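You operate a simulated robot arm through the tools that you are given. There is no shell and no other tool.

You are at the controls of a simulated robot arm. One attempt, no reset.

## Task
Fold in four panels with the red arm, then four with the blue arm, then turn the sheet over.
Fine: set the yellow crease slider for each fold.

Only the result counts: the job must be done as asked and must still hold three seconds after the hand-in. Knocking over, shifting, dropping, spilling or breaking anything else fails it. Flat cloth is picked up by pressing the open fingertips on it (5 to 10 N) and closing them slowly along it; thin cloth reads only 2 to 8 mm in the jaws.

## Robot
A 6-joint arm with a four-finger gripper, fixed in place. Base frame: the origin is on the floor under the middle of its stand, x ahead of it, y to its left, z up. Lengths are in m, angles in rad, forces in N, time in s.
With the tool pointing down near the work surface it reaches from about 0.46 to 0.92 m from the base axis. Its first joint turns from -2.897 to 2.897 rad. Payload 3.43 kg.
Tool frame: the origin (TCP) lies between the finger pads and is the grasp point; the fingertips stand 0.03 m ahead of it; z points along the fingers, y is the line along which they close. The gripper opens to 0.12 m; its body begins 0.085 m behind the TCP.
Orientation is that of the tool frame in the base frame, as a unit quaternion [x, y, z, w]. With the fingers straight down and closing along the base's y, the tool's x points along the base's -x, its y along +y and its z along -z.

## Interface
- The arm moves only by the tool arm_command. Its argument "plan" is a list of rows, each a list of 7 numbers: the shift along the tool's x, y, z in m, then the turn, a rotation vector about the tool's x, y, z in rad, then the gripper command, from -1 (shut) to 1 (fully open), values between in proportion. In form: [[x, y, z, ax, ay, az, jaw], ...]. A call has 1 to 20 rows; each row shifts and turns the commanded pose from where the row before left it, along the tool's axes as they then stand. Rows are played at 5 a second. More than 0.05 m and 0.15 rad between two rows, or a gripper value outside its range, and nothing of the call is played. A pose out of reach is approached as far as the arm can. The call stops where the force on the tool passes 40 N (or 10 N more than at its start, if that is more) or the arm is blocked; 0.2 s more then pass. Each finger travels about 0.1362 m/s and halts on what it meets, pressing with about 40 N; the grip force reading is that of the motor and also rises with nothing between the fingers. The clock runs only during rows and for 0.2 s after the last one: add rows that do not move to give the fingers time. The reply holds the time, the measured pose of the TCP, the force on the tool along the base axes, the opening and the grip force, in the units named above and with some noise, with the torque about the TCP (base axes, N m) and any sound that the robot's microphone picked up.
- Cameras (640 x 400 px; columns grow to the right, rows downward): "scene" is fixed at [0.2199, -0.6504, 1.6211]; the picture's right is [0.51, -0.86, 0.00], its down [-0.74, -0.44, -0.51] and it looks along [0.44, 0.26, -0.86] (base axes); focal length 324 px, centre (320, 200). "wrist" rides on the gripper at [0.071, -0.017, -0.121] in the tool frame; the picture's right is [0.23, 0.97, 0.00], its down [-0.81, 0.19, -0.55] and it looks along [-0.54, 0.13, 0.83] (tool axes); focal length 275 px, centre (320, 200). There is no depth. A picture from a camera that has moved, and an enlarged one, comes with that camera's place and axes in the base frame and with its lens.
- grab_frame(camera): a new picture of that camera. It takes no simulated time.
- move_column(by): moves the trunk up (or, below 0, down) by that many m; the arm rides with it, the base frame stays. It gives what a move gives, with no picture.
- zoom(camera, box): a new picture of the part [left, top, right, bottom] of that camera's present view, enlarged. It takes no simulated time.
- hand_in(): hands the job in; it is judged then, once.

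Places have to be worked out from the pictures, the camera data and where the tool is seen. Open the gripper and draw the arm clear of the work before you hand the job in, unless the task says otherwise.

The tools are called after ">>>" as a command line: name --pt "numbers of a row" for each row, then --argument value for the rest, lists and objects as JSON in quotes. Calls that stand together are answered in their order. arm_command: Moves the arm, as the interface text tells. Its arguments: {"type":"object","properties":{"plan":{"type":"array","items":{"type":"array","items":{"type":"number"}}}},"required":["plan"]} The other tools are called the same way: move_column (by) moves the trunk up or down; grab_frame (camera) takes a picture; zoom (camera, box) takes an enlarged picture of a part of a camera's view; hand_in () hands the job in.

At the start:

```text
t: 0.0
tcp_pos: [0.4455, -0.2667, 1.1663]
tcp_rot: [0.0, 1.0, 0.0, -0.001]
wrist_force: [-0.3, -0.1, 0.4]
moment: [-0.05, 0.02, 0.0]
opening: 0.12
grasp_force: 0.0
trunk travel left (down, up): [-0.225, 0.315]
```

scene: 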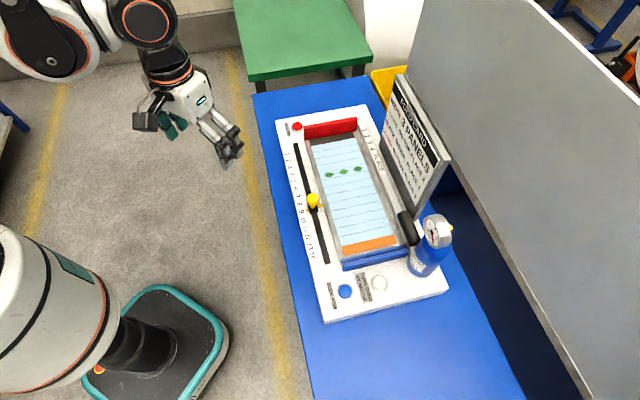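
wrist: 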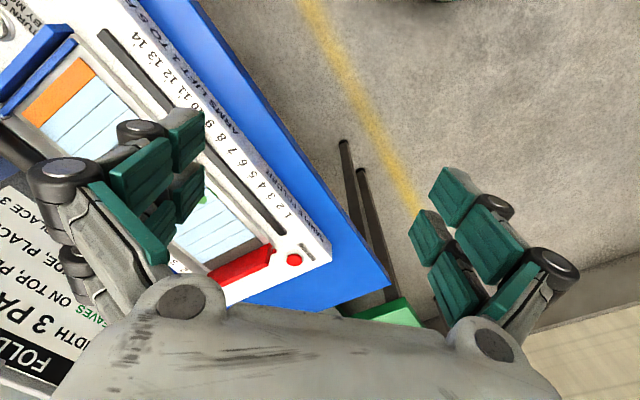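

I begin by looking closely at the machine and the sign; the pictures show a folding machine with a red arm, a blue arm, a yellow slider and a sign. I zoom in to read them.

>>> zoom --camera "scene" --box '[360, 60, 470, 280]'

>>> zoom --camera "scene" --box '[260, 95, 420, 195]'

>>> zoom --camera "scene" --box '[260, 180, 460, 330]'

>>> zoom --camera "wrist" --box '[0, 0, 400, 400]'

```text
1.82 times, centred on (415, 170) of scene
camera zoom: at [0.2199, -0.6504, 1.6211], right [0.51, -0.86, 0.0], down [-0.74, -0.44, -0.51], along [0.44, 0.26, -0.86], focal length 589 px, centre (147, 254)
```

zoom: 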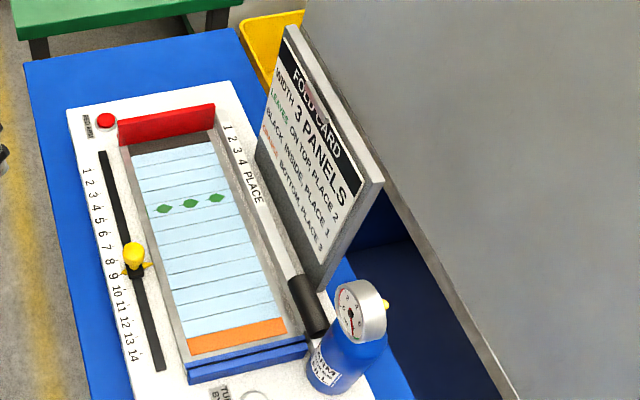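

```text
4.00 times, centred on (340, 145) of scene
camera zoom: at [0.2199, -0.6504, 1.6211], right [0.51, -0.86, 0.0], down [-0.74, -0.44, -0.51], along [0.44, 0.26, -0.86], focal length 1295 px, centre (240, 420)
```

zoom: 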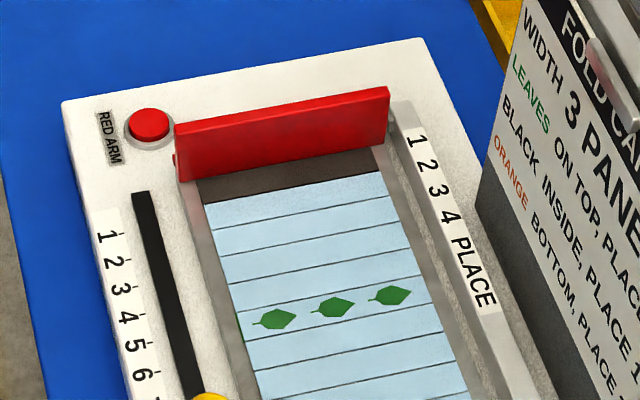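

```text
2.67 times, centred on (360, 255) of scene
camera zoom: at [0.2199, -0.6504, 1.6211], right [0.51, -0.86, 0.0], down [-0.74, -0.44, -0.51], along [0.44, 0.26, -0.86], focal length 864 px, centre (213, 53)
```

zoom: 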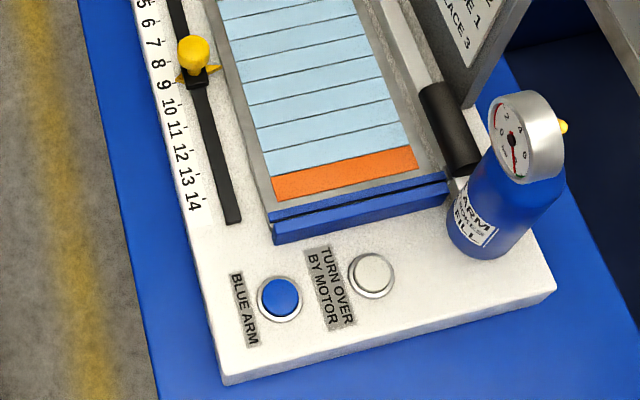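

```text
1.00 times, centred on (200, 200) of wrist (not enlarged: the box is as wide or as high as the picture)
camera zoom: at [0.3747, -0.2856, 1.286], right [-0.23, 0.97, 0.0], down [0.81, 0.19, 0.55], along [0.54, 0.13, -0.83], focal length 275 px, centre (440, 200)
```

zoom: 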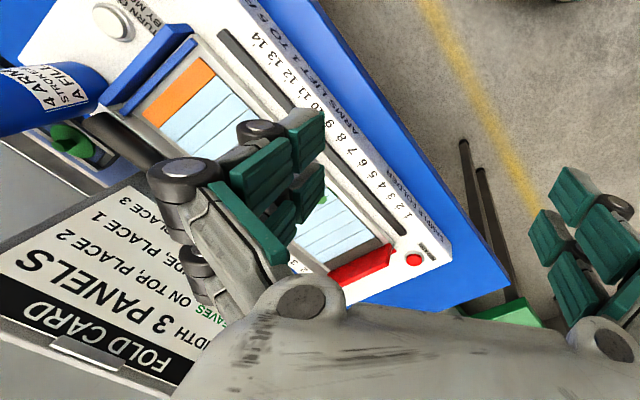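

The sign and controls need finer reading; I zoom in on the gauge, the tank, the scales and the sign.

>>> zoom --camera "scene" --box '[390, 200, 470, 290]'

>>> zoom --camera "scene" --box '[380, 70, 450, 210]'

>>> zoom --camera "scene" --box '[280, 135, 340, 270]'

>>> zoom --camera "wrist" --box '[0, 0, 120, 120]'

>>> zoom --camera "wrist" --box '[120, 0, 360, 300]'

>>> zoom --camera "scene" --box '[300, 120, 410, 200]'

>>> zoom --camera "scene" --box '[310, 180, 420, 270]'

```text
4.44 times, centred on (430, 245) of scene
camera zoom: at [0.2199, -0.6504, 1.6211], right [0.51, -0.86, 0.0], down [-0.74, -0.44, -0.51], along [0.44, 0.26, -0.86], focal length 1439 px, centre (-169, 0)
```

zoom: 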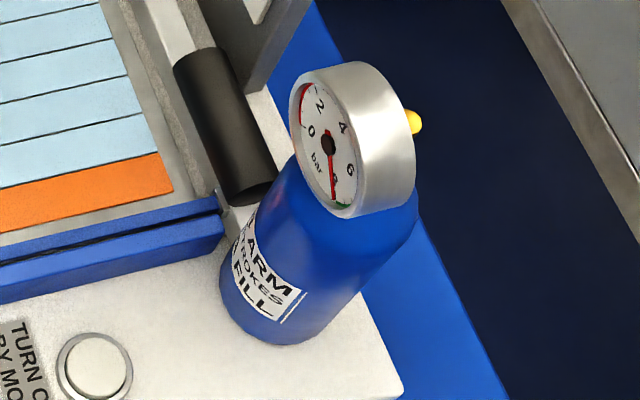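

```text
2.86 times, centred on (415, 140) of scene
camera zoom: at [0.2199, -0.6504, 1.6211], right [0.51, -0.86, 0.0], down [-0.74, -0.44, -0.51], along [0.44, 0.26, -0.86], focal length 925 px, centre (49, 371)
```

zoom: 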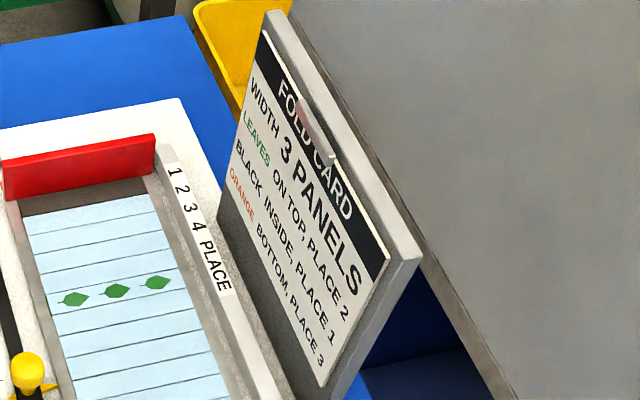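

```text
2.96 times, centred on (310, 202) of scene
camera zoom: at [0.2199, -0.6504, 1.6211], right [0.51, -0.86, 0.0], down [-0.74, -0.44, -0.51], along [0.44, 0.26, -0.86], focal length 960 px, centre (350, 193)
```

zoom: 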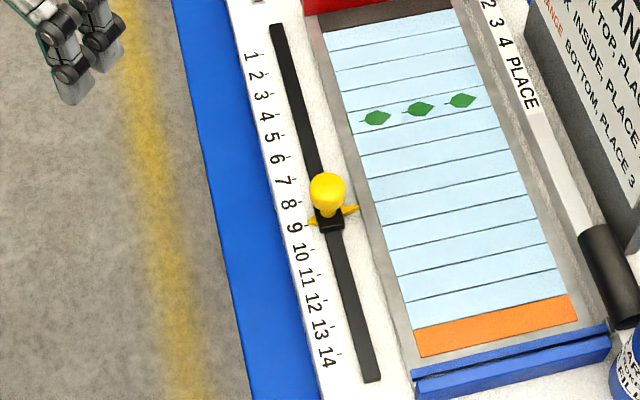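

```text
3.33 times, centred on (60, 60) of wrist
camera zoom: at [0.3747, -0.2856, 1.286], right [-0.23, 0.97, 0.0], down [0.81, 0.19, 0.55], along [0.54, 0.13, -0.83], focal length 918 px, centre (1187, 667)
```

zoom: 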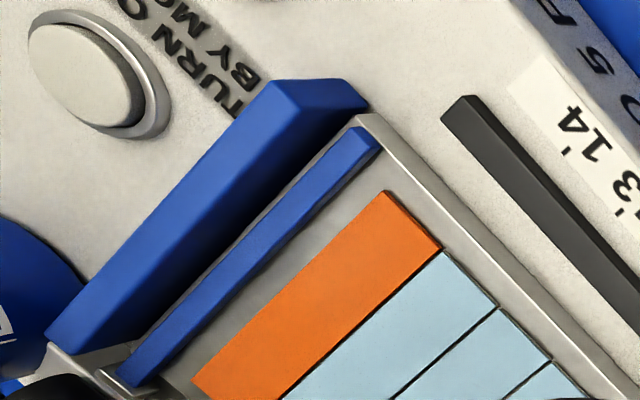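

```text
1.33 times, centred on (240, 150) of wrist
camera zoom: at [0.3747, -0.2856, 1.286], right [-0.23, 0.97, 0.0], down [0.81, 0.19, 0.55], along [0.54, 0.13, -0.83], focal length 367 px, centre (427, 267)
```

zoom: 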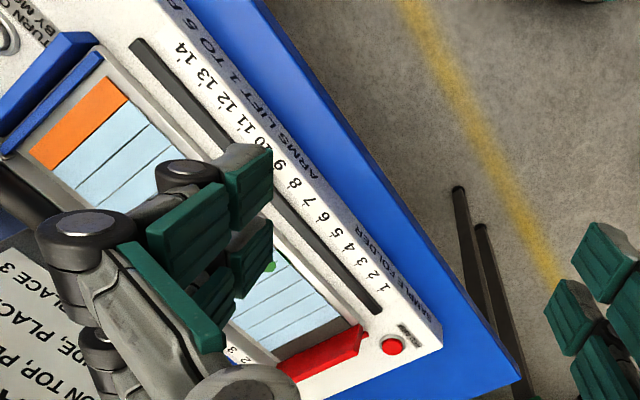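

```text
5.00 times, centred on (355, 160) of scene
camera zoom: at [0.2199, -0.6504, 1.6211], right [0.51, -0.86, 0.0], down [-0.74, -0.44, -0.51], along [0.44, 0.26, -0.86], focal length 1619 px, centre (145, 400)
```

zoom: 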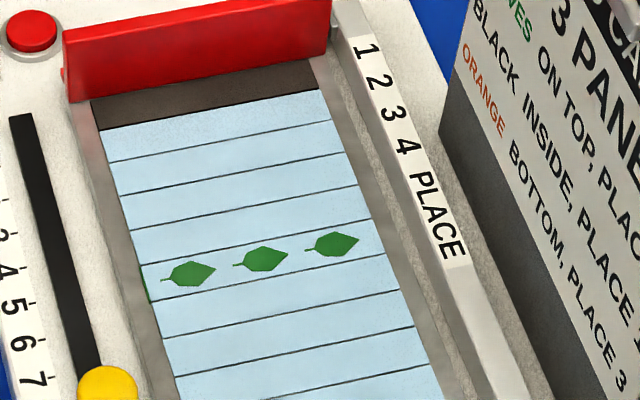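

```text
4.44 times, centred on (365, 225) of scene
camera zoom: at [0.2199, -0.6504, 1.6211], right [0.51, -0.86, 0.0], down [-0.74, -0.44, -0.51], along [0.44, 0.26, -0.86], focal length 1439 px, centre (120, 89)
```

zoom: 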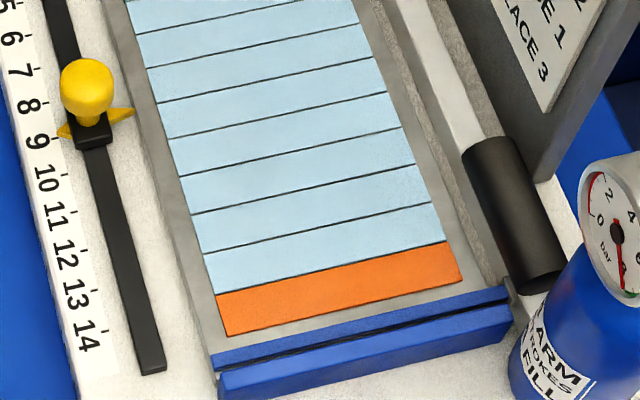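

The scale reads 1–14, the sheet shows about 15 panels (dark band at the red end, orange at the blue end), and the slider is near 8.5. Triangulating gives the red button near (0.774, -0.243, 0.90). I look at the gripper and the front lettering before moving.

>>> zoom --camera "scene" --box '[120, 60, 260, 180]'

>>> zoom --camera "wrist" --box '[240, 180, 360, 280]'

>>> zoom --camera "wrist" --box '[120, 0, 300, 130]'

>>> zoom --camera "scene" --box '[285, 180, 345, 225]'

```text
3.33 times, centred on (190, 120) of scene
camera zoom: at [0.2199, -0.6504, 1.6211], right [0.51, -0.86, 0.0], down [-0.74, -0.44, -0.51], along [0.44, 0.26, -0.86], focal length 1080 px, centre (753, 467)
```

zoom: 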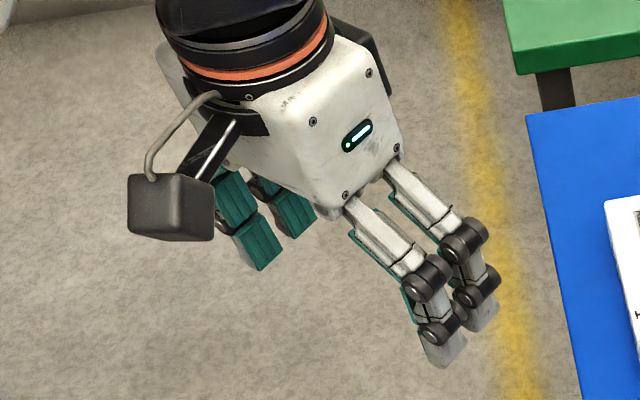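

```text
4.00 times, centred on (300, 230) of wrist
camera zoom: at [0.3747, -0.2856, 1.286], right [-0.23, 0.97, 0.0], down [0.81, 0.19, 0.55], along [0.54, 0.13, -0.83], focal length 1101 px, centre (400, 80)
```

zoom: 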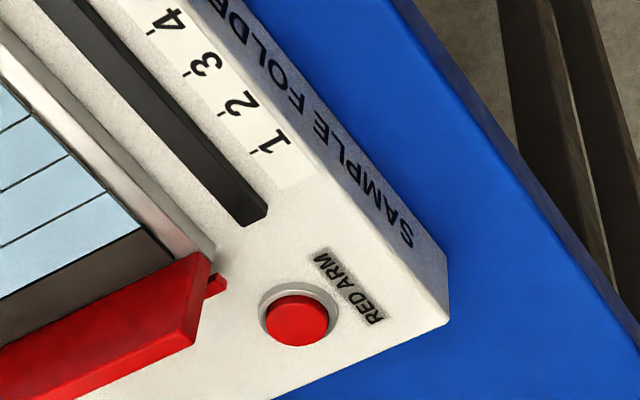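

```text
3.08 times, centred on (210, 65) of wrist
camera zoom: at [0.3747, -0.2856, 1.286], right [-0.23, 0.97, 0.0], down [0.81, 0.19, 0.55], along [0.54, 0.13, -0.83], focal length 847 px, centre (658, 615)
```

zoom: 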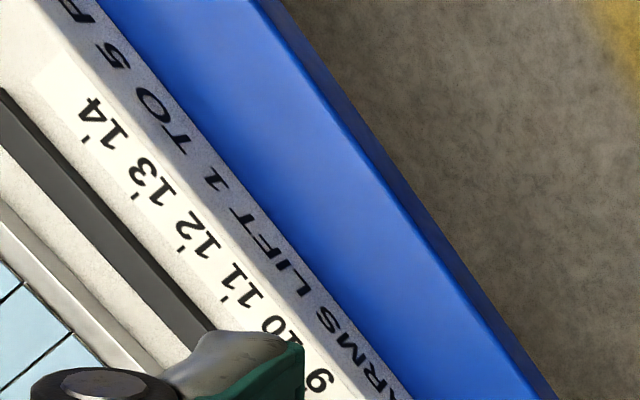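

```text
8.89 times, centred on (315, 202) of scene
camera zoom: at [0.2199, -0.6504, 1.6211], right [0.51, -0.86, 0.0], down [-0.74, -0.44, -0.51], along [0.44, 0.26, -0.86], focal length 2879 px, centre (364, 178)
```

zoom: 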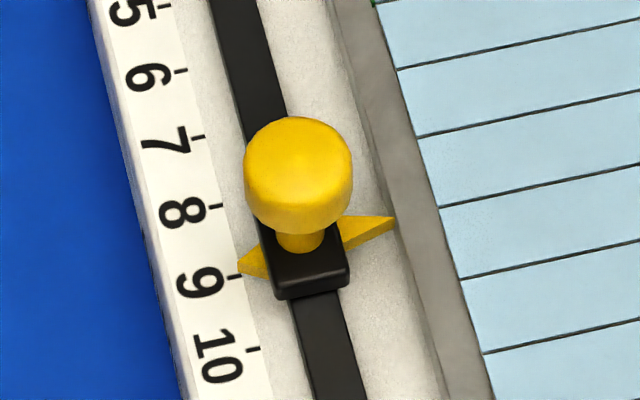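

The fingers come in two pairs, and the front lettering says the arms lift 1 to 5 panels. The machine's long axis lies at about 45° in the base frame, so I turn the tool +45° about its axis and move toward the slider, staying high.

>>> arm_command --pt "0 0 0 0 0 0.131 1" --pt "0 0 0 0 0 0.131 1" --pt "0 0 0 0 0 0.131 1" --pt "0 0 0 0 0 0.131 1" --pt "0 0 0 0 0 0.131 1" --pt "0 0 0 0 0 0.13 1" --pt "-0.04 0 0 0 0 0 1" --pt "-0.04 0 0 0 0 0 1" --pt "-0.04 0 0 0 0 0 1" --pt "-0.02 -0.02 0.02 0 0 0 1" --pt "0 0 0.02 0 0 0 1" --pt "0 0 0 0 0 0 1"

>>> grab_frame --camera "wrist"

>>> grab_frame --camera "scene"

```text
t: 2.6
tcp_pos: [0.5312, -0.3808, 1.1257]
tcp_rot: [0.383, 0.924, 0.0, 0.0]
wrist_force: [1.1, 1.0, -0.4]
moment: [0.01, 0.03, 0.0]
opening: 0.12
grasp_force: 0.1
trunk travel left (down, up): [-0.225, 0.315]
```

```text
taken
camera wrist: at [0.4695, -0.343, 1.246], right [0.53, 0.85, 0.0], down [0.71, -0.44, 0.55], along [0.47, -0.29, -0.83], focal length 275 px, centre (320, 200)
```

wrist: 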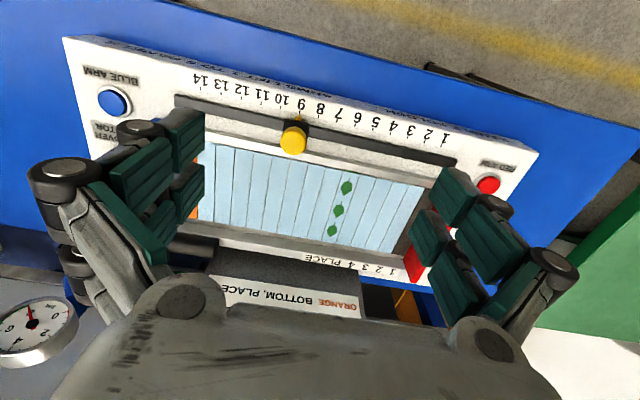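

```text
taken
```

scene: 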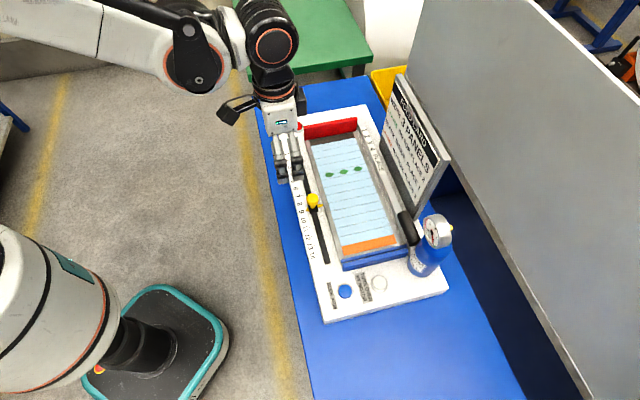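

The wrist camera now sees the scale, the slider and both buttons. I zoom in for accurate pixel positions of the ticks, creases and knob.

>>> zoom --camera "wrist" --box '[170, 60, 330, 160]'

>>> zoom --camera "wrist" --box '[300, 80, 460, 180]'

>>> zoom --camera "wrist" --box '[180, 140, 440, 300]'

>>> zoom --camera "wrist" --box '[60, 30, 220, 180]'

>>> zoom --camera "wrist" --box '[420, 120, 560, 230]'

```text
4.00 times, centred on (250, 110) of wrist
camera zoom: at [0.4695, -0.343, 1.246], right [0.53, 0.85, 0.0], down [0.71, -0.44, 0.55], along [0.47, -0.29, -0.83], focal length 1101 px, centre (600, 560)
```

zoom: 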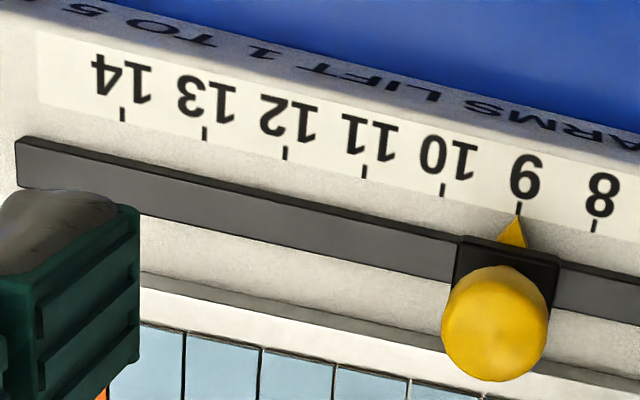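

```text
4.00 times, centred on (380, 130) of wrist
camera zoom: at [0.4695, -0.343, 1.246], right [0.53, 0.85, 0.0], down [0.71, -0.44, 0.55], along [0.47, -0.29, -0.83], focal length 1101 px, centre (80, 480)
```

zoom: 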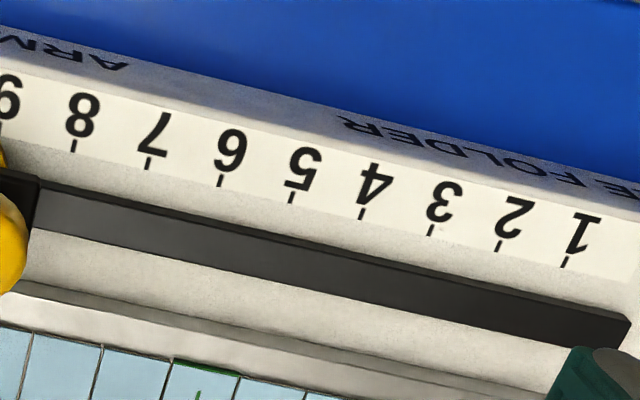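

```text
2.46 times, centred on (310, 220) of wrist
camera zoom: at [0.4695, -0.343, 1.246], right [0.53, 0.85, 0.0], down [0.71, -0.44, 0.55], along [0.47, -0.29, -0.83], focal length 678 px, centre (345, 151)
```

zoom: 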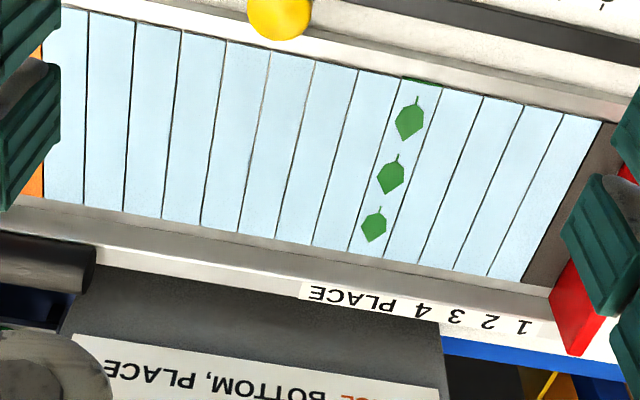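

```text
2.67 times, centred on (140, 105) of wrist
camera zoom: at [0.4695, -0.343, 1.246], right [0.53, 0.85, 0.0], down [0.71, -0.44, 0.55], along [0.47, -0.29, -0.83], focal length 734 px, centre (800, 453)
```

zoom: 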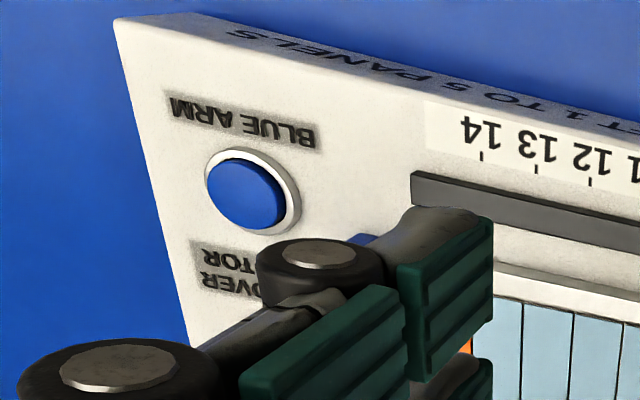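

```text
3.64 times, centred on (490, 175) of wrist
camera zoom: at [0.4695, -0.343, 1.246], right [0.53, 0.85, 0.0], down [0.71, -0.44, 0.55], along [0.47, -0.29, -0.83], focal length 1001 px, centre (-298, 291)
```

zoom: 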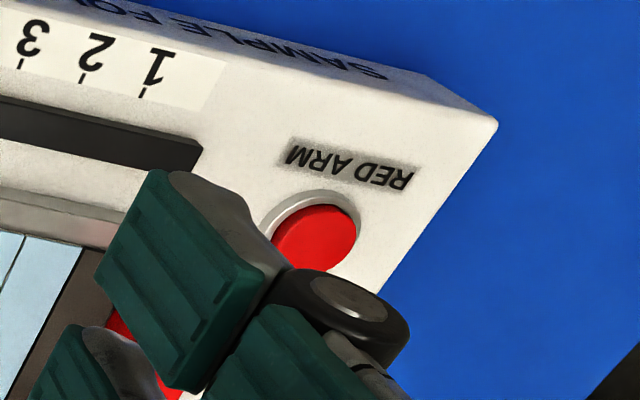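

The ticks give 0.0242 m per panel along (0.71, 0.70), with the slider at tick 9 and the knob head at about (0.556, -0.430, 0.946). Surface height is about 0.897. I move above the knob and descend partway with the jaws open to verify.

>>> arm_command --pt "-0.03 -0.01 0 0 0 0 1" --pt "-0.0223 -0.0073 0.02 0 0 0 1" --pt "0 0 0.04 0 0 0 1" --pt "0 0 0.03 0 0 0 1" --pt "0 0 0 0 0 0 1"

>>> grab_frame --camera "wrist"

>>> grab_frame --camera "scene"

```text
t: 3.8
tcp_pos: [0.5566, -0.4295, 1.0372]
tcp_rot: [0.383, 0.924, 0.0, 0.0]
wrist_force: [0.4, 0.0, 0.4]
moment: [-0.02, -0.03, 0.01]
opening: 0.1199
grasp_force: 0.1
trunk travel left (down, up): [-0.225, 0.315]
```

```text
taken
camera wrist: at [0.493, -0.3921, 1.1564], right [0.53, 0.85, 0.0], down [0.71, -0.44, 0.55], along [0.47, -0.29, -0.83], focal length 275 px, centre (320, 200)
```

wrist: 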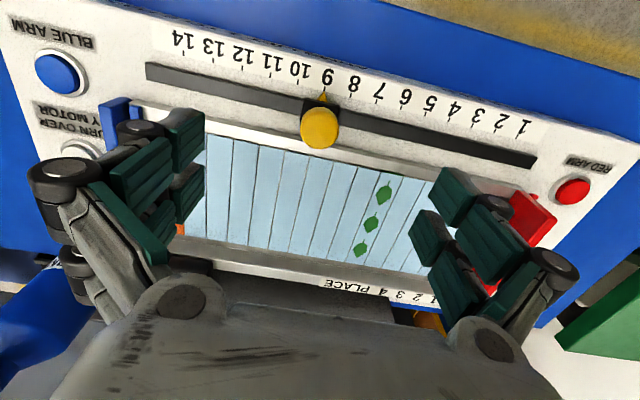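

```text
taken
```

scene: 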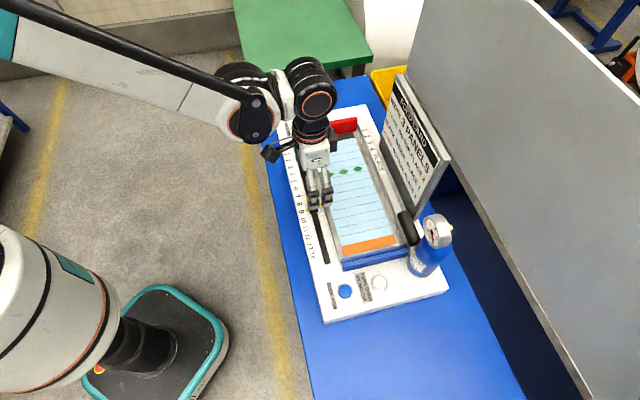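

The knob sits straight below the TCP as computed. I lower the open fingers around it in steps.

>>> arm_command --pt "0 0 0.03 0 0 0 1" --pt "0 0 0.03 0 0 0 0.6" --pt "0 0 0.022 0 0 0 0.4" --pt "0 0 0 0 0 0 0.2"

>>> grab_frame --camera "wrist"

>>> zoom --camera "scene" --box '[270, 120, 370, 250]'

```text
t: 4.8
tcp_pos: [0.5547, -0.4301, 0.9534]
tcp_rot: [0.383, 0.924, 0.0, 0.0]
wrist_force: [0.2, 0.4, -0.1]
moment: [0.04, 0.03, 0.02]
opening: 0.0718
grasp_force: 0.0
trunk travel left (down, up): [-0.225, 0.315]
```

```text
taken
camera wrist: at [0.4923, -0.392, 1.0733], right [0.53, 0.85, 0.0], down [0.71, -0.44, 0.55], along [0.47, -0.29, -0.83], focal length 275 px, centre (320, 200)
```

wrist: 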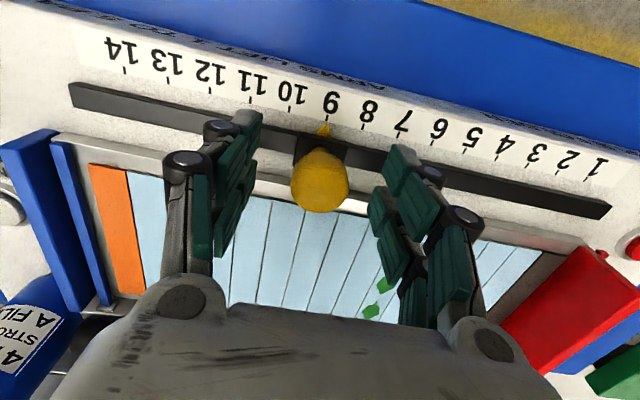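

```text
3.08 times, centred on (320, 185) of scene
camera zoom: at [0.2199, -0.6504, 1.6211], right [0.51, -0.86, 0.0], down [-0.74, -0.44, -0.51], along [0.44, 0.26, -0.86], focal length 996 px, centre (320, 246)
```

zoom: 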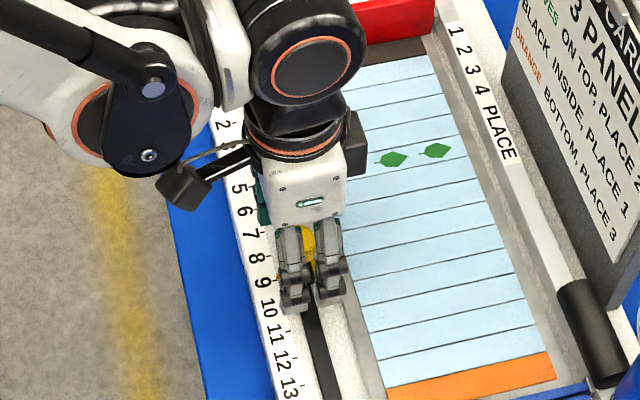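

The knob is centred between the pads, and the crease geometry confirms tick numbers count panels from the red end (black is panel 1). I close on the knob slowly.

>>> arm_command --pt "0 0 0 0 0 0 0.0" --pt "0 0 0 0 0 0 -0.2" --pt "0 0 0 0 0 0 -0.35" --pt "0 0 0 0 0 0 -0.45" --pt "0 0 0 0 0 0 -0.55" --pt "0 0 0 0 0 0 -0.65" --pt "0 0 0 0 0 0 -0.65"

>>> grab_frame --camera "wrist"

```text
t: 6.4
tcp_pos: [0.5553, -0.43, 0.9537]
tcp_rot: [0.383, 0.924, 0.0, -0.001]
wrist_force: [-0.4, -1.0, 0.2]
moment: [0.01, 0.04, 0.02]
opening: 0.026
grasp_force: 45.2
trunk travel left (down, up): [-0.225, 0.315]
```

```text
taken
camera wrist: at [0.4923, -0.3921, 1.0736], right [0.53, 0.85, 0.0], down [0.71, -0.44, 0.55], along [0.47, -0.29, -0.83], focal length 275 px, centre (320, 200)
```

wrist: 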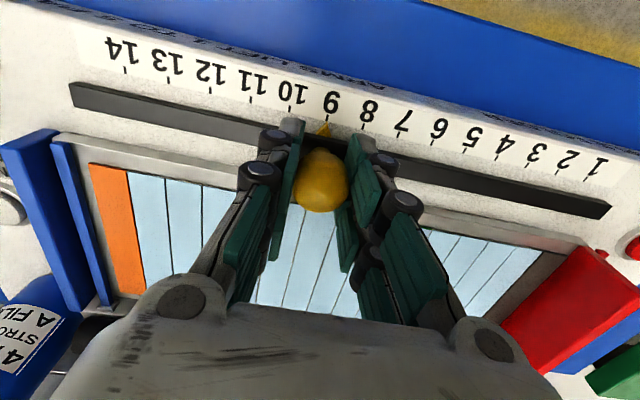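

Grip is good (0.026 m, 45 N). I slide the knob along the slot toward 4 in small rows and check the pointer.

>>> arm_command --pt "0 0.006 0 0 0 0 -0.65" --pt "0 0.0115 0 0 0 0 -0.65" --pt "0 0.0115 0 0 0 0 -0.65" --pt "0 0.0115 0 0 0 0 -0.65" --pt "0 0.0115 0 0 0 0 -0.65" --pt "0 0.0115 0 0 0 0 -0.65" --pt "0 0.0115 0 0 0 0 -0.65" --pt "0 0.0115 0 0 0 0 -0.65" --pt "0 0.0115 0 0 0 0 -0.65" --pt "0 0.0115 0 0 0 0 -0.65" --pt "0 0.0115 0 0 0 0 -0.65" --pt "0 0 0 0 0 0 -0.65"

>>> grab_frame --camera "wrist"

>>> zoom --camera "wrist" --box '[270, 90, 370, 150]'

```text
t: 8.5
tcp_pos: [0.6268, -0.358, 0.9537]
tcp_rot: [0.383, 0.924, 0.0, -0.001]
wrist_force: [-6.1, 5.9, -8.7]
moment: [-0.57, -0.45, 0.09]
opening: 0.026
grasp_force: 45.0
trunk travel left (down, up): [-0.225, 0.315]
stopped in row 10: the force on the tool passed its limit at 41 N (the readings are from after the stop); the commanded pose is now the measured one
```

```text
taken
camera wrist: at [0.5648, -0.3197, 1.0738], right [0.53, 0.85, 0.0], down [0.71, -0.44, 0.55], along [0.47, -0.29, -0.83], focal length 275 px, centre (320, 200)
```

wrist: 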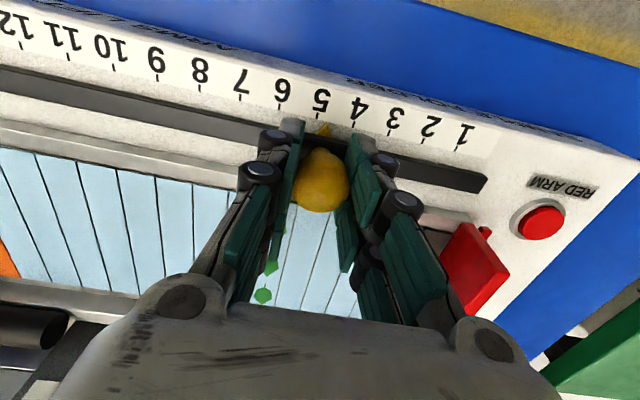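

```text
6.40 times, centred on (320, 120) of wrist
camera zoom: at [0.5648, -0.3197, 1.0738], right [0.53, 0.85, 0.0], down [0.71, -0.44, 0.55], along [0.47, -0.29, -0.83], focal length 1762 px, centre (320, 712)
```

zoom: 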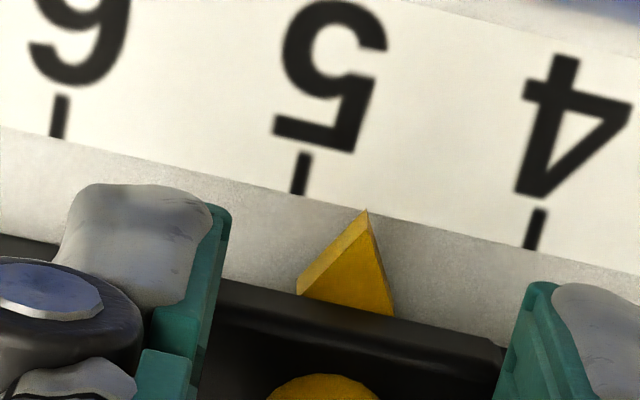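

The move stopped at 41 N with the pointer near 4.7–4.8; the residual force is sideways to the slot. I hold still a moment to read the settled force.

>>> arm_command --pt "0 0 0 0 0 0 -0.65" --pt "0 0 0 0 0 0 -0.65"

>>> zoom --camera "scene" --box '[270, 110, 370, 200]'

```text
t: 9.1
tcp_pos: [0.6274, -0.3561, 0.9534]
tcp_rot: [0.382, 0.924, 0.0, 0.0]
wrist_force: [-9.4, 6.7, -9.4]
moment: [0.22, 0.28, -0.02]
opening: 0.0259
grasp_force: 44.9
trunk travel left (down, up): [-0.225, 0.315]
```

```text
4.44 times, centred on (320, 155) of scene
camera zoom: at [0.2199, -0.6504, 1.6211], right [0.51, -0.86, 0.0], down [-0.74, -0.44, -0.51], along [0.44, 0.26, -0.86], focal length 1439 px, centre (320, 400)
```

zoom: 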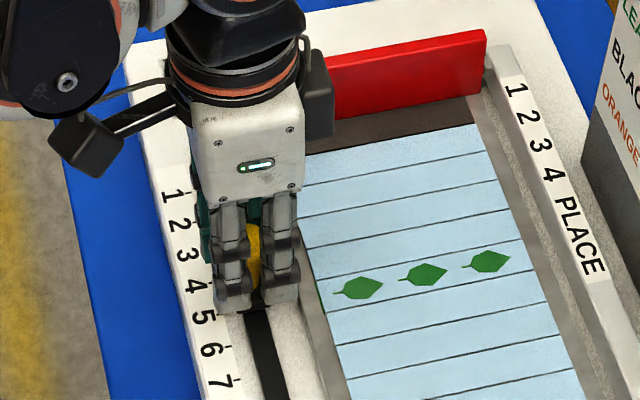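

The tool feels about 11 N sideways toward its +x and 9 N downward, so the knob is slightly toward the near side and lower than the hand. I ease the hand that way to relieve it.

>>> arm_command --pt "0.001 0 0.0005 0 0 0 -0.65" --pt "0.001 0 0.0005 0 0 0 -0.65" --pt "0 0 0 0 0 0 -0.65"

```text
t: 9.9
tcp_pos: [0.6266, -0.3569, 0.9545]
tcp_rot: [0.383, 0.924, -0.001, 0.001]
wrist_force: [10.1, -10.6, 17.8]
moment: [-0.24, -0.21, -0.01]
opening: 0.026
grasp_force: 45.6
trunk travel left (down, up): [-0.225, 0.315]
```

That slightly overshot (stiffness about 13 N/mm), so I back off half and continue toward 4 in small steps.

>>> arm_command --pt "-0.0011 0 -0.0006 0 0 0 -0.65" --pt "0 0.003 0 0 0 0 -0.65" --pt "0 0.003 0 0 0 0 -0.65" --pt "0 0.003 0 0 0 0 -0.65" --pt "0 0 0 0 0 0 -0.65"

>>> zoom --camera "wrist" --box '[270, 90, 370, 150]'

```text
t: 11.1
tcp_pos: [0.6348, -0.3504, 0.9535]
tcp_rot: [0.382, 0.924, 0.0, 0.0]
wrist_force: [8.1, -5.7, 10.3]
moment: [0.02, 0.0, 0.02]
opening: 0.0259
grasp_force: 45.2
trunk travel left (down, up): [-0.225, 0.315]
```

```text
6.40 times, centred on (320, 120) of wrist
camera zoom: at [0.5712, -0.3125, 1.0736], right [0.53, 0.85, 0.0], down [0.71, -0.44, 0.55], along [0.47, -0.29, -0.83], focal length 1762 px, centre (320, 712)
```

zoom: 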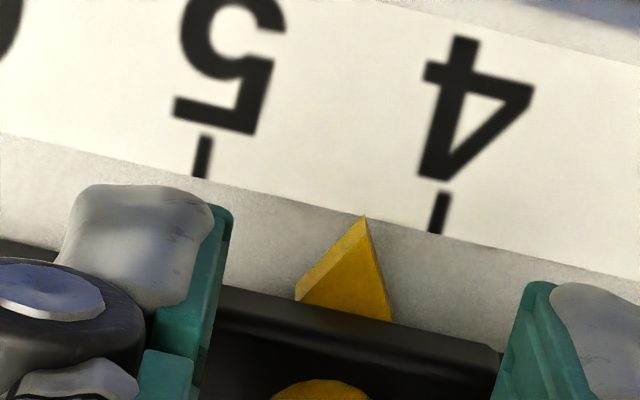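

The pointer is at about 4.3; about 7.3 mm remain. I correct the sideways load slightly and move on.

>>> arm_command --pt "-0.0007 0 -0.0003 0 0 0 -0.65" --pt "0 0.0025 0 0 0 0 -0.65" --pt "0 0.0025 0 0 0 0 -0.65" --pt "0 0.002 0 0 0 0 -0.65" --pt "0 0 0 0 0 0 -0.65"

>>> zoom --camera "wrist" --box '[270, 90, 370, 150]'

```text
t: 12.3
tcp_pos: [0.6379, -0.3448, 0.9531]
tcp_rot: [0.383, 0.924, 0.001, -0.001]
wrist_force: [-5.0, 6.1, -8.5]
moment: [0.2, 0.08, 0.06]
opening: 0.0256
grasp_force: 45.0
trunk travel left (down, up): [-0.225, 0.315]
```

```text
6.40 times, centred on (320, 120) of wrist
camera zoom: at [0.5762, -0.3076, 1.0737], right [0.53, 0.85, 0.0], down [0.71, -0.44, 0.55], along [0.47, -0.29, -0.83], focal length 1762 px, centre (320, 712)
```

zoom: 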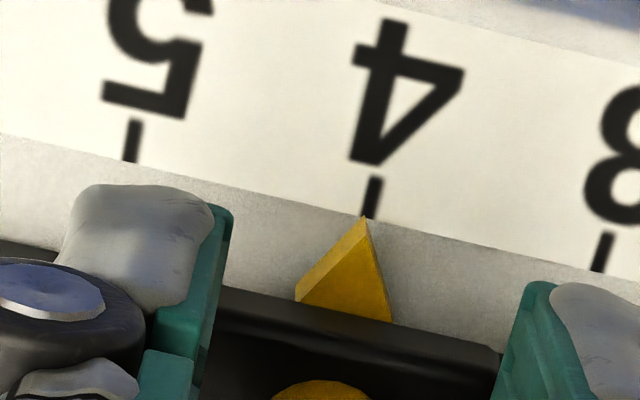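

The pointer tip sits on tick 4. I release the knob and rise clear, then check the slider again.

>>> arm_command --pt "0.0004 0 0 0 0 0 -0.6" --pt "0 0 0 0 0 0 -0.4" --pt "0 0 0 0 0 0 0.0" --pt "0 0 0 0 0 0 0.3" --pt "0 0 -0.03 0 0 0 0.3" --pt "0 0 -0.04 0 0 0 0.3" --pt "0 0 -0.04 0 0 0 0.3" --pt "0 0 0 0 0 0 0.3"

>>> grab_frame --camera "wrist"

>>> zoom --camera "wrist" --box '[270, 70, 370, 150]'

```text
t: 14.1
tcp_pos: [0.638, -0.3453, 1.0642]
tcp_rot: [0.383, 0.924, 0.0, -0.001]
wrist_force: [-0.2, -1.0, -0.1]
moment: [-0.02, 0.0, 0.0]
opening: 0.0778
grasp_force: 0.1
trunk travel left (down, up): [-0.225, 0.315]
```

```text
taken
camera wrist: at [0.5758, -0.3078, 1.1843], right [0.53, 0.85, 0.0], down [0.71, -0.44, 0.55], along [0.47, -0.29, -0.83], focal length 275 px, centre (320, 200)
```

wrist: 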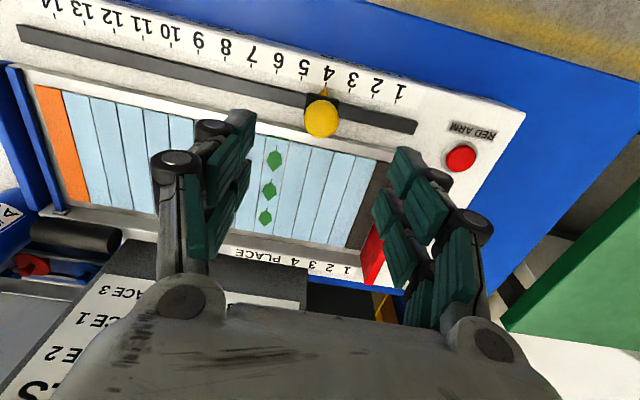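

```text
5.00 times, centred on (320, 110) of wrist
camera zoom: at [0.5758, -0.3078, 1.1843], right [0.53, 0.85, 0.0], down [0.71, -0.44, 0.55], along [0.47, -0.29, -0.83], focal length 1376 px, centre (320, 650)
```

zoom: 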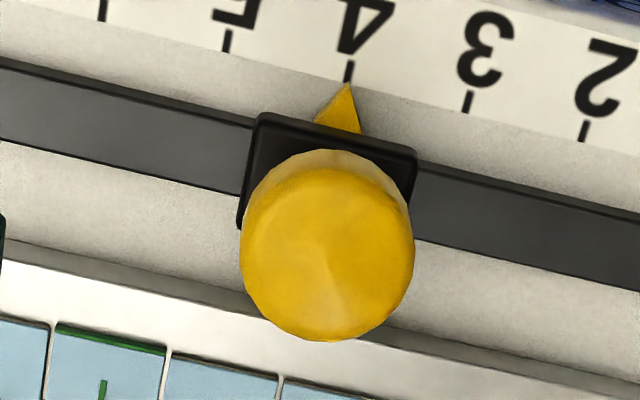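

The slider holds at 4. Before pressing the red button I look at the red object near the tank and the red-arm end.

>>> zoom --camera "wrist" --box '[0, 190, 160, 310]'

>>> zoom --camera "wrist" --box '[340, 90, 540, 300]'

>>> zoom --camera "scene" --box '[395, 195, 465, 285]'

```text
3.33 times, centred on (80, 250) of wrist
camera zoom: at [0.5758, -0.3078, 1.1843], right [0.53, 0.85, 0.0], down [0.71, -0.44, 0.55], along [0.47, -0.29, -0.83], focal length 918 px, centre (1120, 33)
```

zoom: 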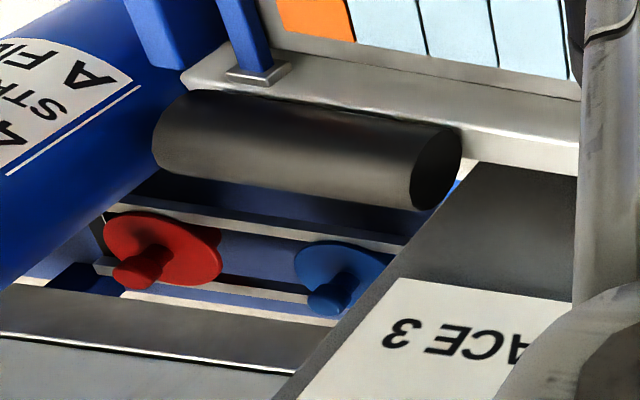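

```text
1.90 times, centred on (440, 195) of wrist
camera zoom: at [0.5758, -0.3078, 1.1843], right [0.53, 0.85, 0.0], down [0.71, -0.44, 0.55], along [0.47, -0.29, -0.83], focal length 524 px, centre (91, 210)
```

zoom: 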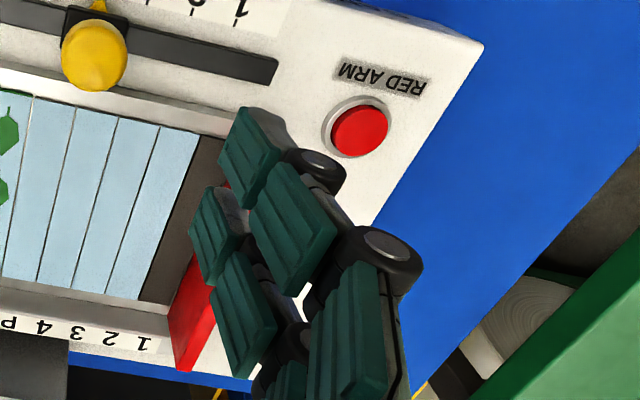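

```text
4.44 times, centred on (430, 240) of scene
camera zoom: at [0.2199, -0.6504, 1.6211], right [0.51, -0.86, 0.0], down [-0.74, -0.44, -0.51], along [0.44, 0.26, -0.86], focal length 1439 px, centre (-169, 22)
```

zoom: 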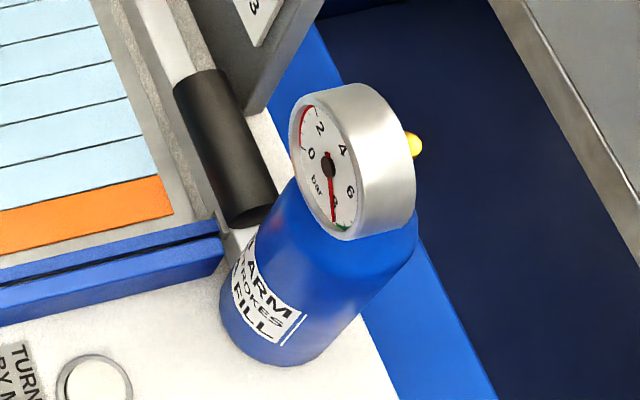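

The red button lies at about (0.771, -0.2425, 0.90), with the red plate roughly 3 cm toward the blue end from it. I move above the button with the fingers closing, staying high, offset slightly away from the plate.

>>> arm_command --pt "-0.0045 0.043 0 0 0 0 0" --pt "-0.0045 0.043 0 0 0 0 -0.5" --pt "-0.0045 0.043 0 0 0 0 -0.8" --pt "-0.005 0.0427 0 0 0 0 -1" --pt "0 0 0.03 0 0 0 -1" --pt "0 0 0.02 0 0 0 -1" --pt "0 0 0 0 0 0 -1"

>>> grab_frame --camera "wrist"

>>> zoom --camera "scene" --box '[240, 70, 380, 180]'

```text
t: 15.7
tcp_pos: [0.7731, -0.2357, 1.0136]
tcp_rot: [0.383, 0.924, 0.001, -0.001]
wrist_force: [0.1, 0.0, -0.8]
moment: [0.02, -0.01, -0.02]
opening: 0.0
grasp_force: 33.7
trunk travel left (down, up): [-0.225, 0.315]
```

```text
taken
camera wrist: at [0.7103, -0.1992, 1.1339], right [0.53, 0.85, 0.0], down [0.71, -0.44, 0.55], along [0.47, -0.29, -0.83], focal length 275 px, centre (320, 200)
```

wrist: 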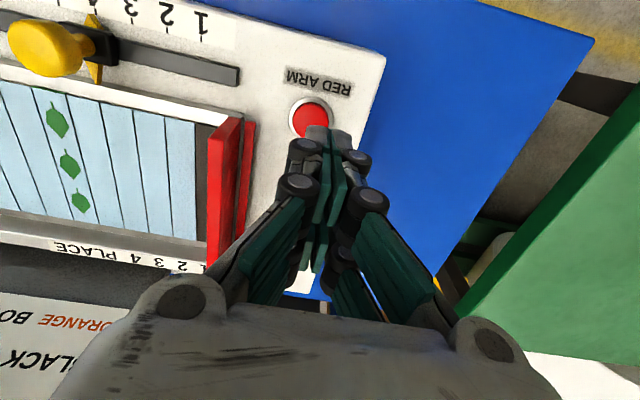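

```text
3.64 times, centred on (310, 125) of scene
camera zoom: at [0.2199, -0.6504, 1.6211], right [0.51, -0.86, 0.0], down [-0.74, -0.44, -0.51], along [0.44, 0.26, -0.86], focal length 1178 px, centre (356, 473)
```

zoom: 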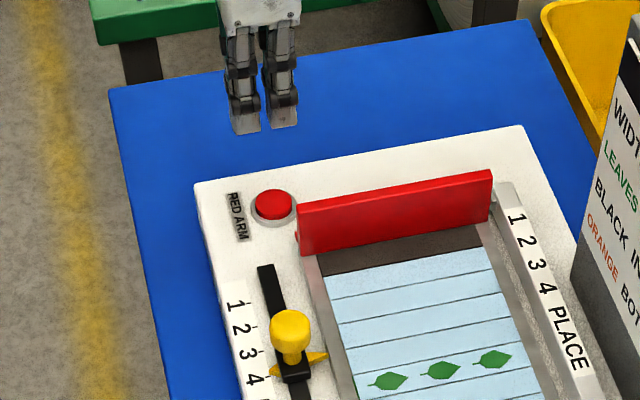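

The button is about 8 mm toward blue of the tool axis and the plate is well clear. I shift 3 mm back and descend, slowing near the button.

>>> arm_command --pt "0 -0.003 0.02 0 0 0 -1" --pt "0 0 0.03 0 0 0 -1" --pt "0 0 0.015 0 0 0 -1" --pt "0 0 0.005 0 0 0 -1" --pt "0 0 0.003 0 0 0 -1" --pt "0 0 0 0 0 0 -1"

>>> grab_frame --camera "wrist"

>>> zoom --camera "scene" --box '[240, 70, 380, 180]'

```text
t: 17.1
tcp_pos: [0.7699, -0.2389, 0.9422]
tcp_rot: [0.383, 0.924, 0.001, -0.001]
wrist_force: [0.0, 0.5, 0.2]
moment: [-0.01, -0.01, 0.01]
opening: 0.0
grasp_force: 33.6
trunk travel left (down, up): [-0.225, 0.315]
```

```text
taken
camera wrist: at [0.7084, -0.2019, 1.0603], right [0.53, 0.85, 0.0], down [0.71, -0.44, 0.55], along [0.47, -0.29, -0.83], focal length 275 px, centre (320, 200)
```

wrist: 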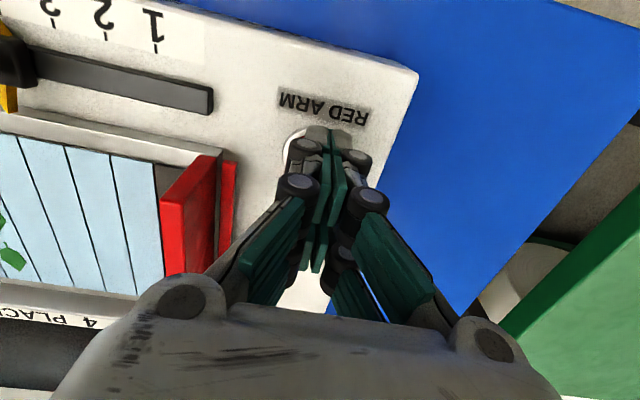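

```text
3.64 times, centred on (310, 125) of scene
camera zoom: at [0.2199, -0.6504, 1.6211], right [0.51, -0.86, 0.0], down [-0.74, -0.44, -0.51], along [0.44, 0.26, -0.86], focal length 1178 px, centre (356, 473)
```

zoom: 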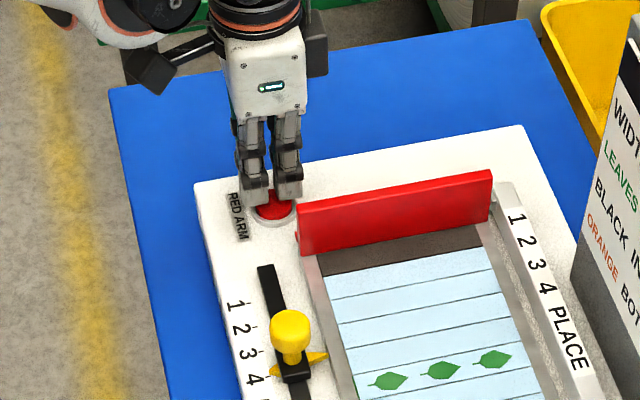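

No contact yet (fingertips near z = 0.912, just over the button). I press down in 2.5 mm rows, watching force and sound.

>>> arm_command --pt "0 0 0.0025 0 0 0 -1" --pt "0 0 0.0025 0 0 0 -1" --pt "0 0 0.0025 0 0 0 -1"

```text
t: 17.9
tcp_pos: [0.7705, -0.2395, 0.9341]
tcp_rot: [0.383, 0.924, 0.001, 0.0]
wrist_force: [1.5, -0.6, 4.4]
moment: [0.01, -0.03, -0.01]
opening: 0.006
grasp_force: 33.2
trunk travel left (down, up): [-0.225, 0.315]
heard: click
```

A click was heard with about 4 N. I rise straight off the button now so it is pressed only once, and then look.

>>> arm_command --pt "0 0 -0.01 0 0 0 -1" --pt "0 0 -0.03 0 0 0 -1" --pt "0 0 -0.04 0 0 0 -1"

>>> grab_frame --camera "scene"

>>> grab_frame --camera "wrist"

```text
t: 18.7
tcp_pos: [0.7701, -0.2396, 1.0133]
tcp_rot: [0.383, 0.924, 0.0, 0.0]
wrist_force: [-0.7, 0.7, 0.7]
moment: [0.02, -0.03, -0.02]
opening: 0.0001
grasp_force: 32.7
trunk travel left (down, up): [-0.225, 0.315]
```

```text
taken
```

scene: 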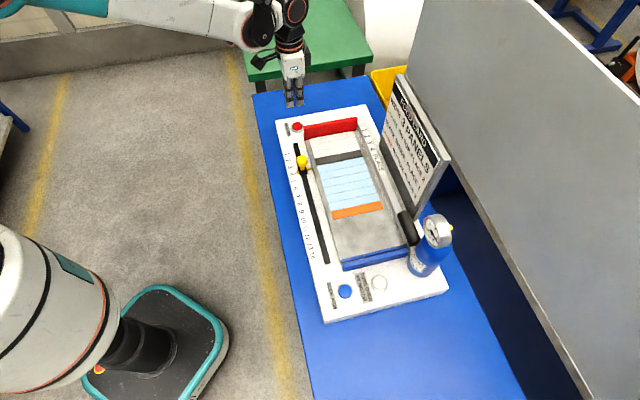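

```text
taken
camera wrist: at [0.7079, -0.2012, 1.1343], right [0.53, 0.85, 0.0], down [0.71, -0.44, 0.55], along [0.47, -0.29, -0.83], focal length 275 px, centre (320, 200)
```

wrist: 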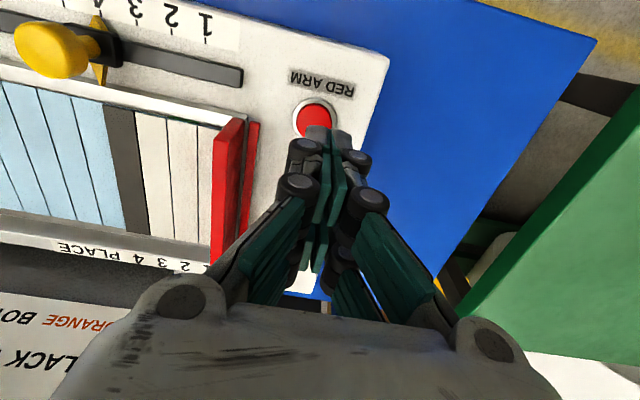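

The red fold worked: three white undersides plus the dark panel now lie at the red end, and the packet has moved up against the red arm. I zoom in to count where the panels lie now.

>>> zoom --camera "scene" --box '[275, 110, 415, 240]'

>>> zoom --camera "scene" --box '[290, 115, 390, 175]'

>>> zoom --camera "scene" --box '[395, 195, 465, 285]'

```text
3.08 times, centred on (345, 175) of scene
camera zoom: at [0.2199, -0.6504, 1.6211], right [0.51, -0.86, 0.0], down [-0.74, -0.44, -0.51], along [0.44, 0.26, -0.86], focal length 996 px, centre (243, 277)
```

zoom: 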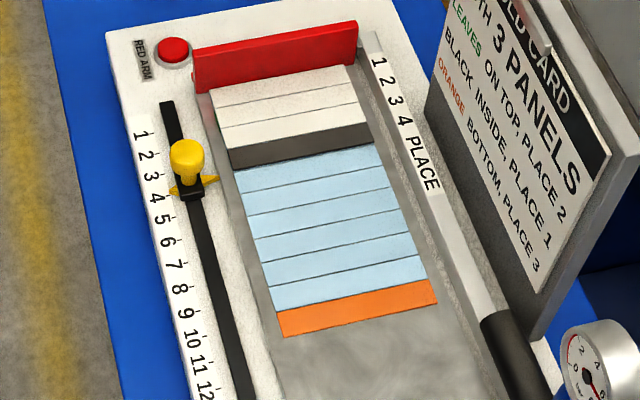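

```text
6.40 times, centred on (340, 145) of scene
camera zoom: at [0.2199, -0.6504, 1.6211], right [0.51, -0.86, 0.0], down [-0.74, -0.44, -0.51], along [0.44, 0.26, -0.86], focal length 2073 px, centre (192, 552)
```

zoom: 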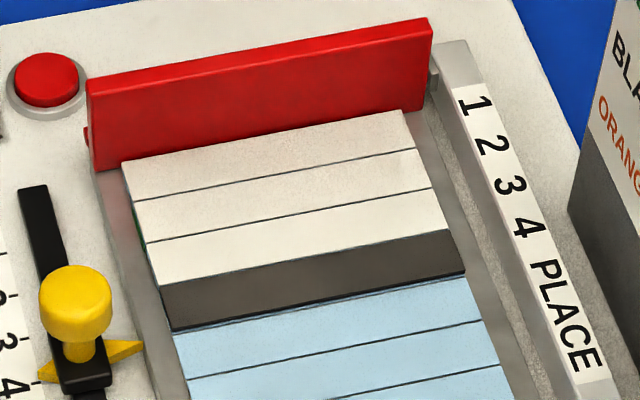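

```text
4.44 times, centred on (430, 240) of scene
camera zoom: at [0.2199, -0.6504, 1.6211], right [0.51, -0.86, 0.0], down [-0.74, -0.44, -0.51], along [0.44, 0.26, -0.86], focal length 1439 px, centre (-169, 22)
```

zoom: 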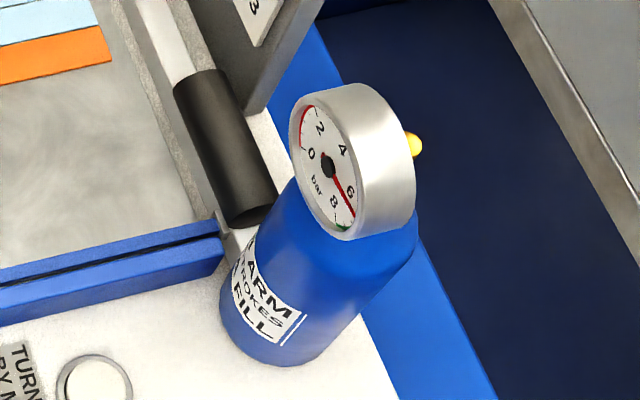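

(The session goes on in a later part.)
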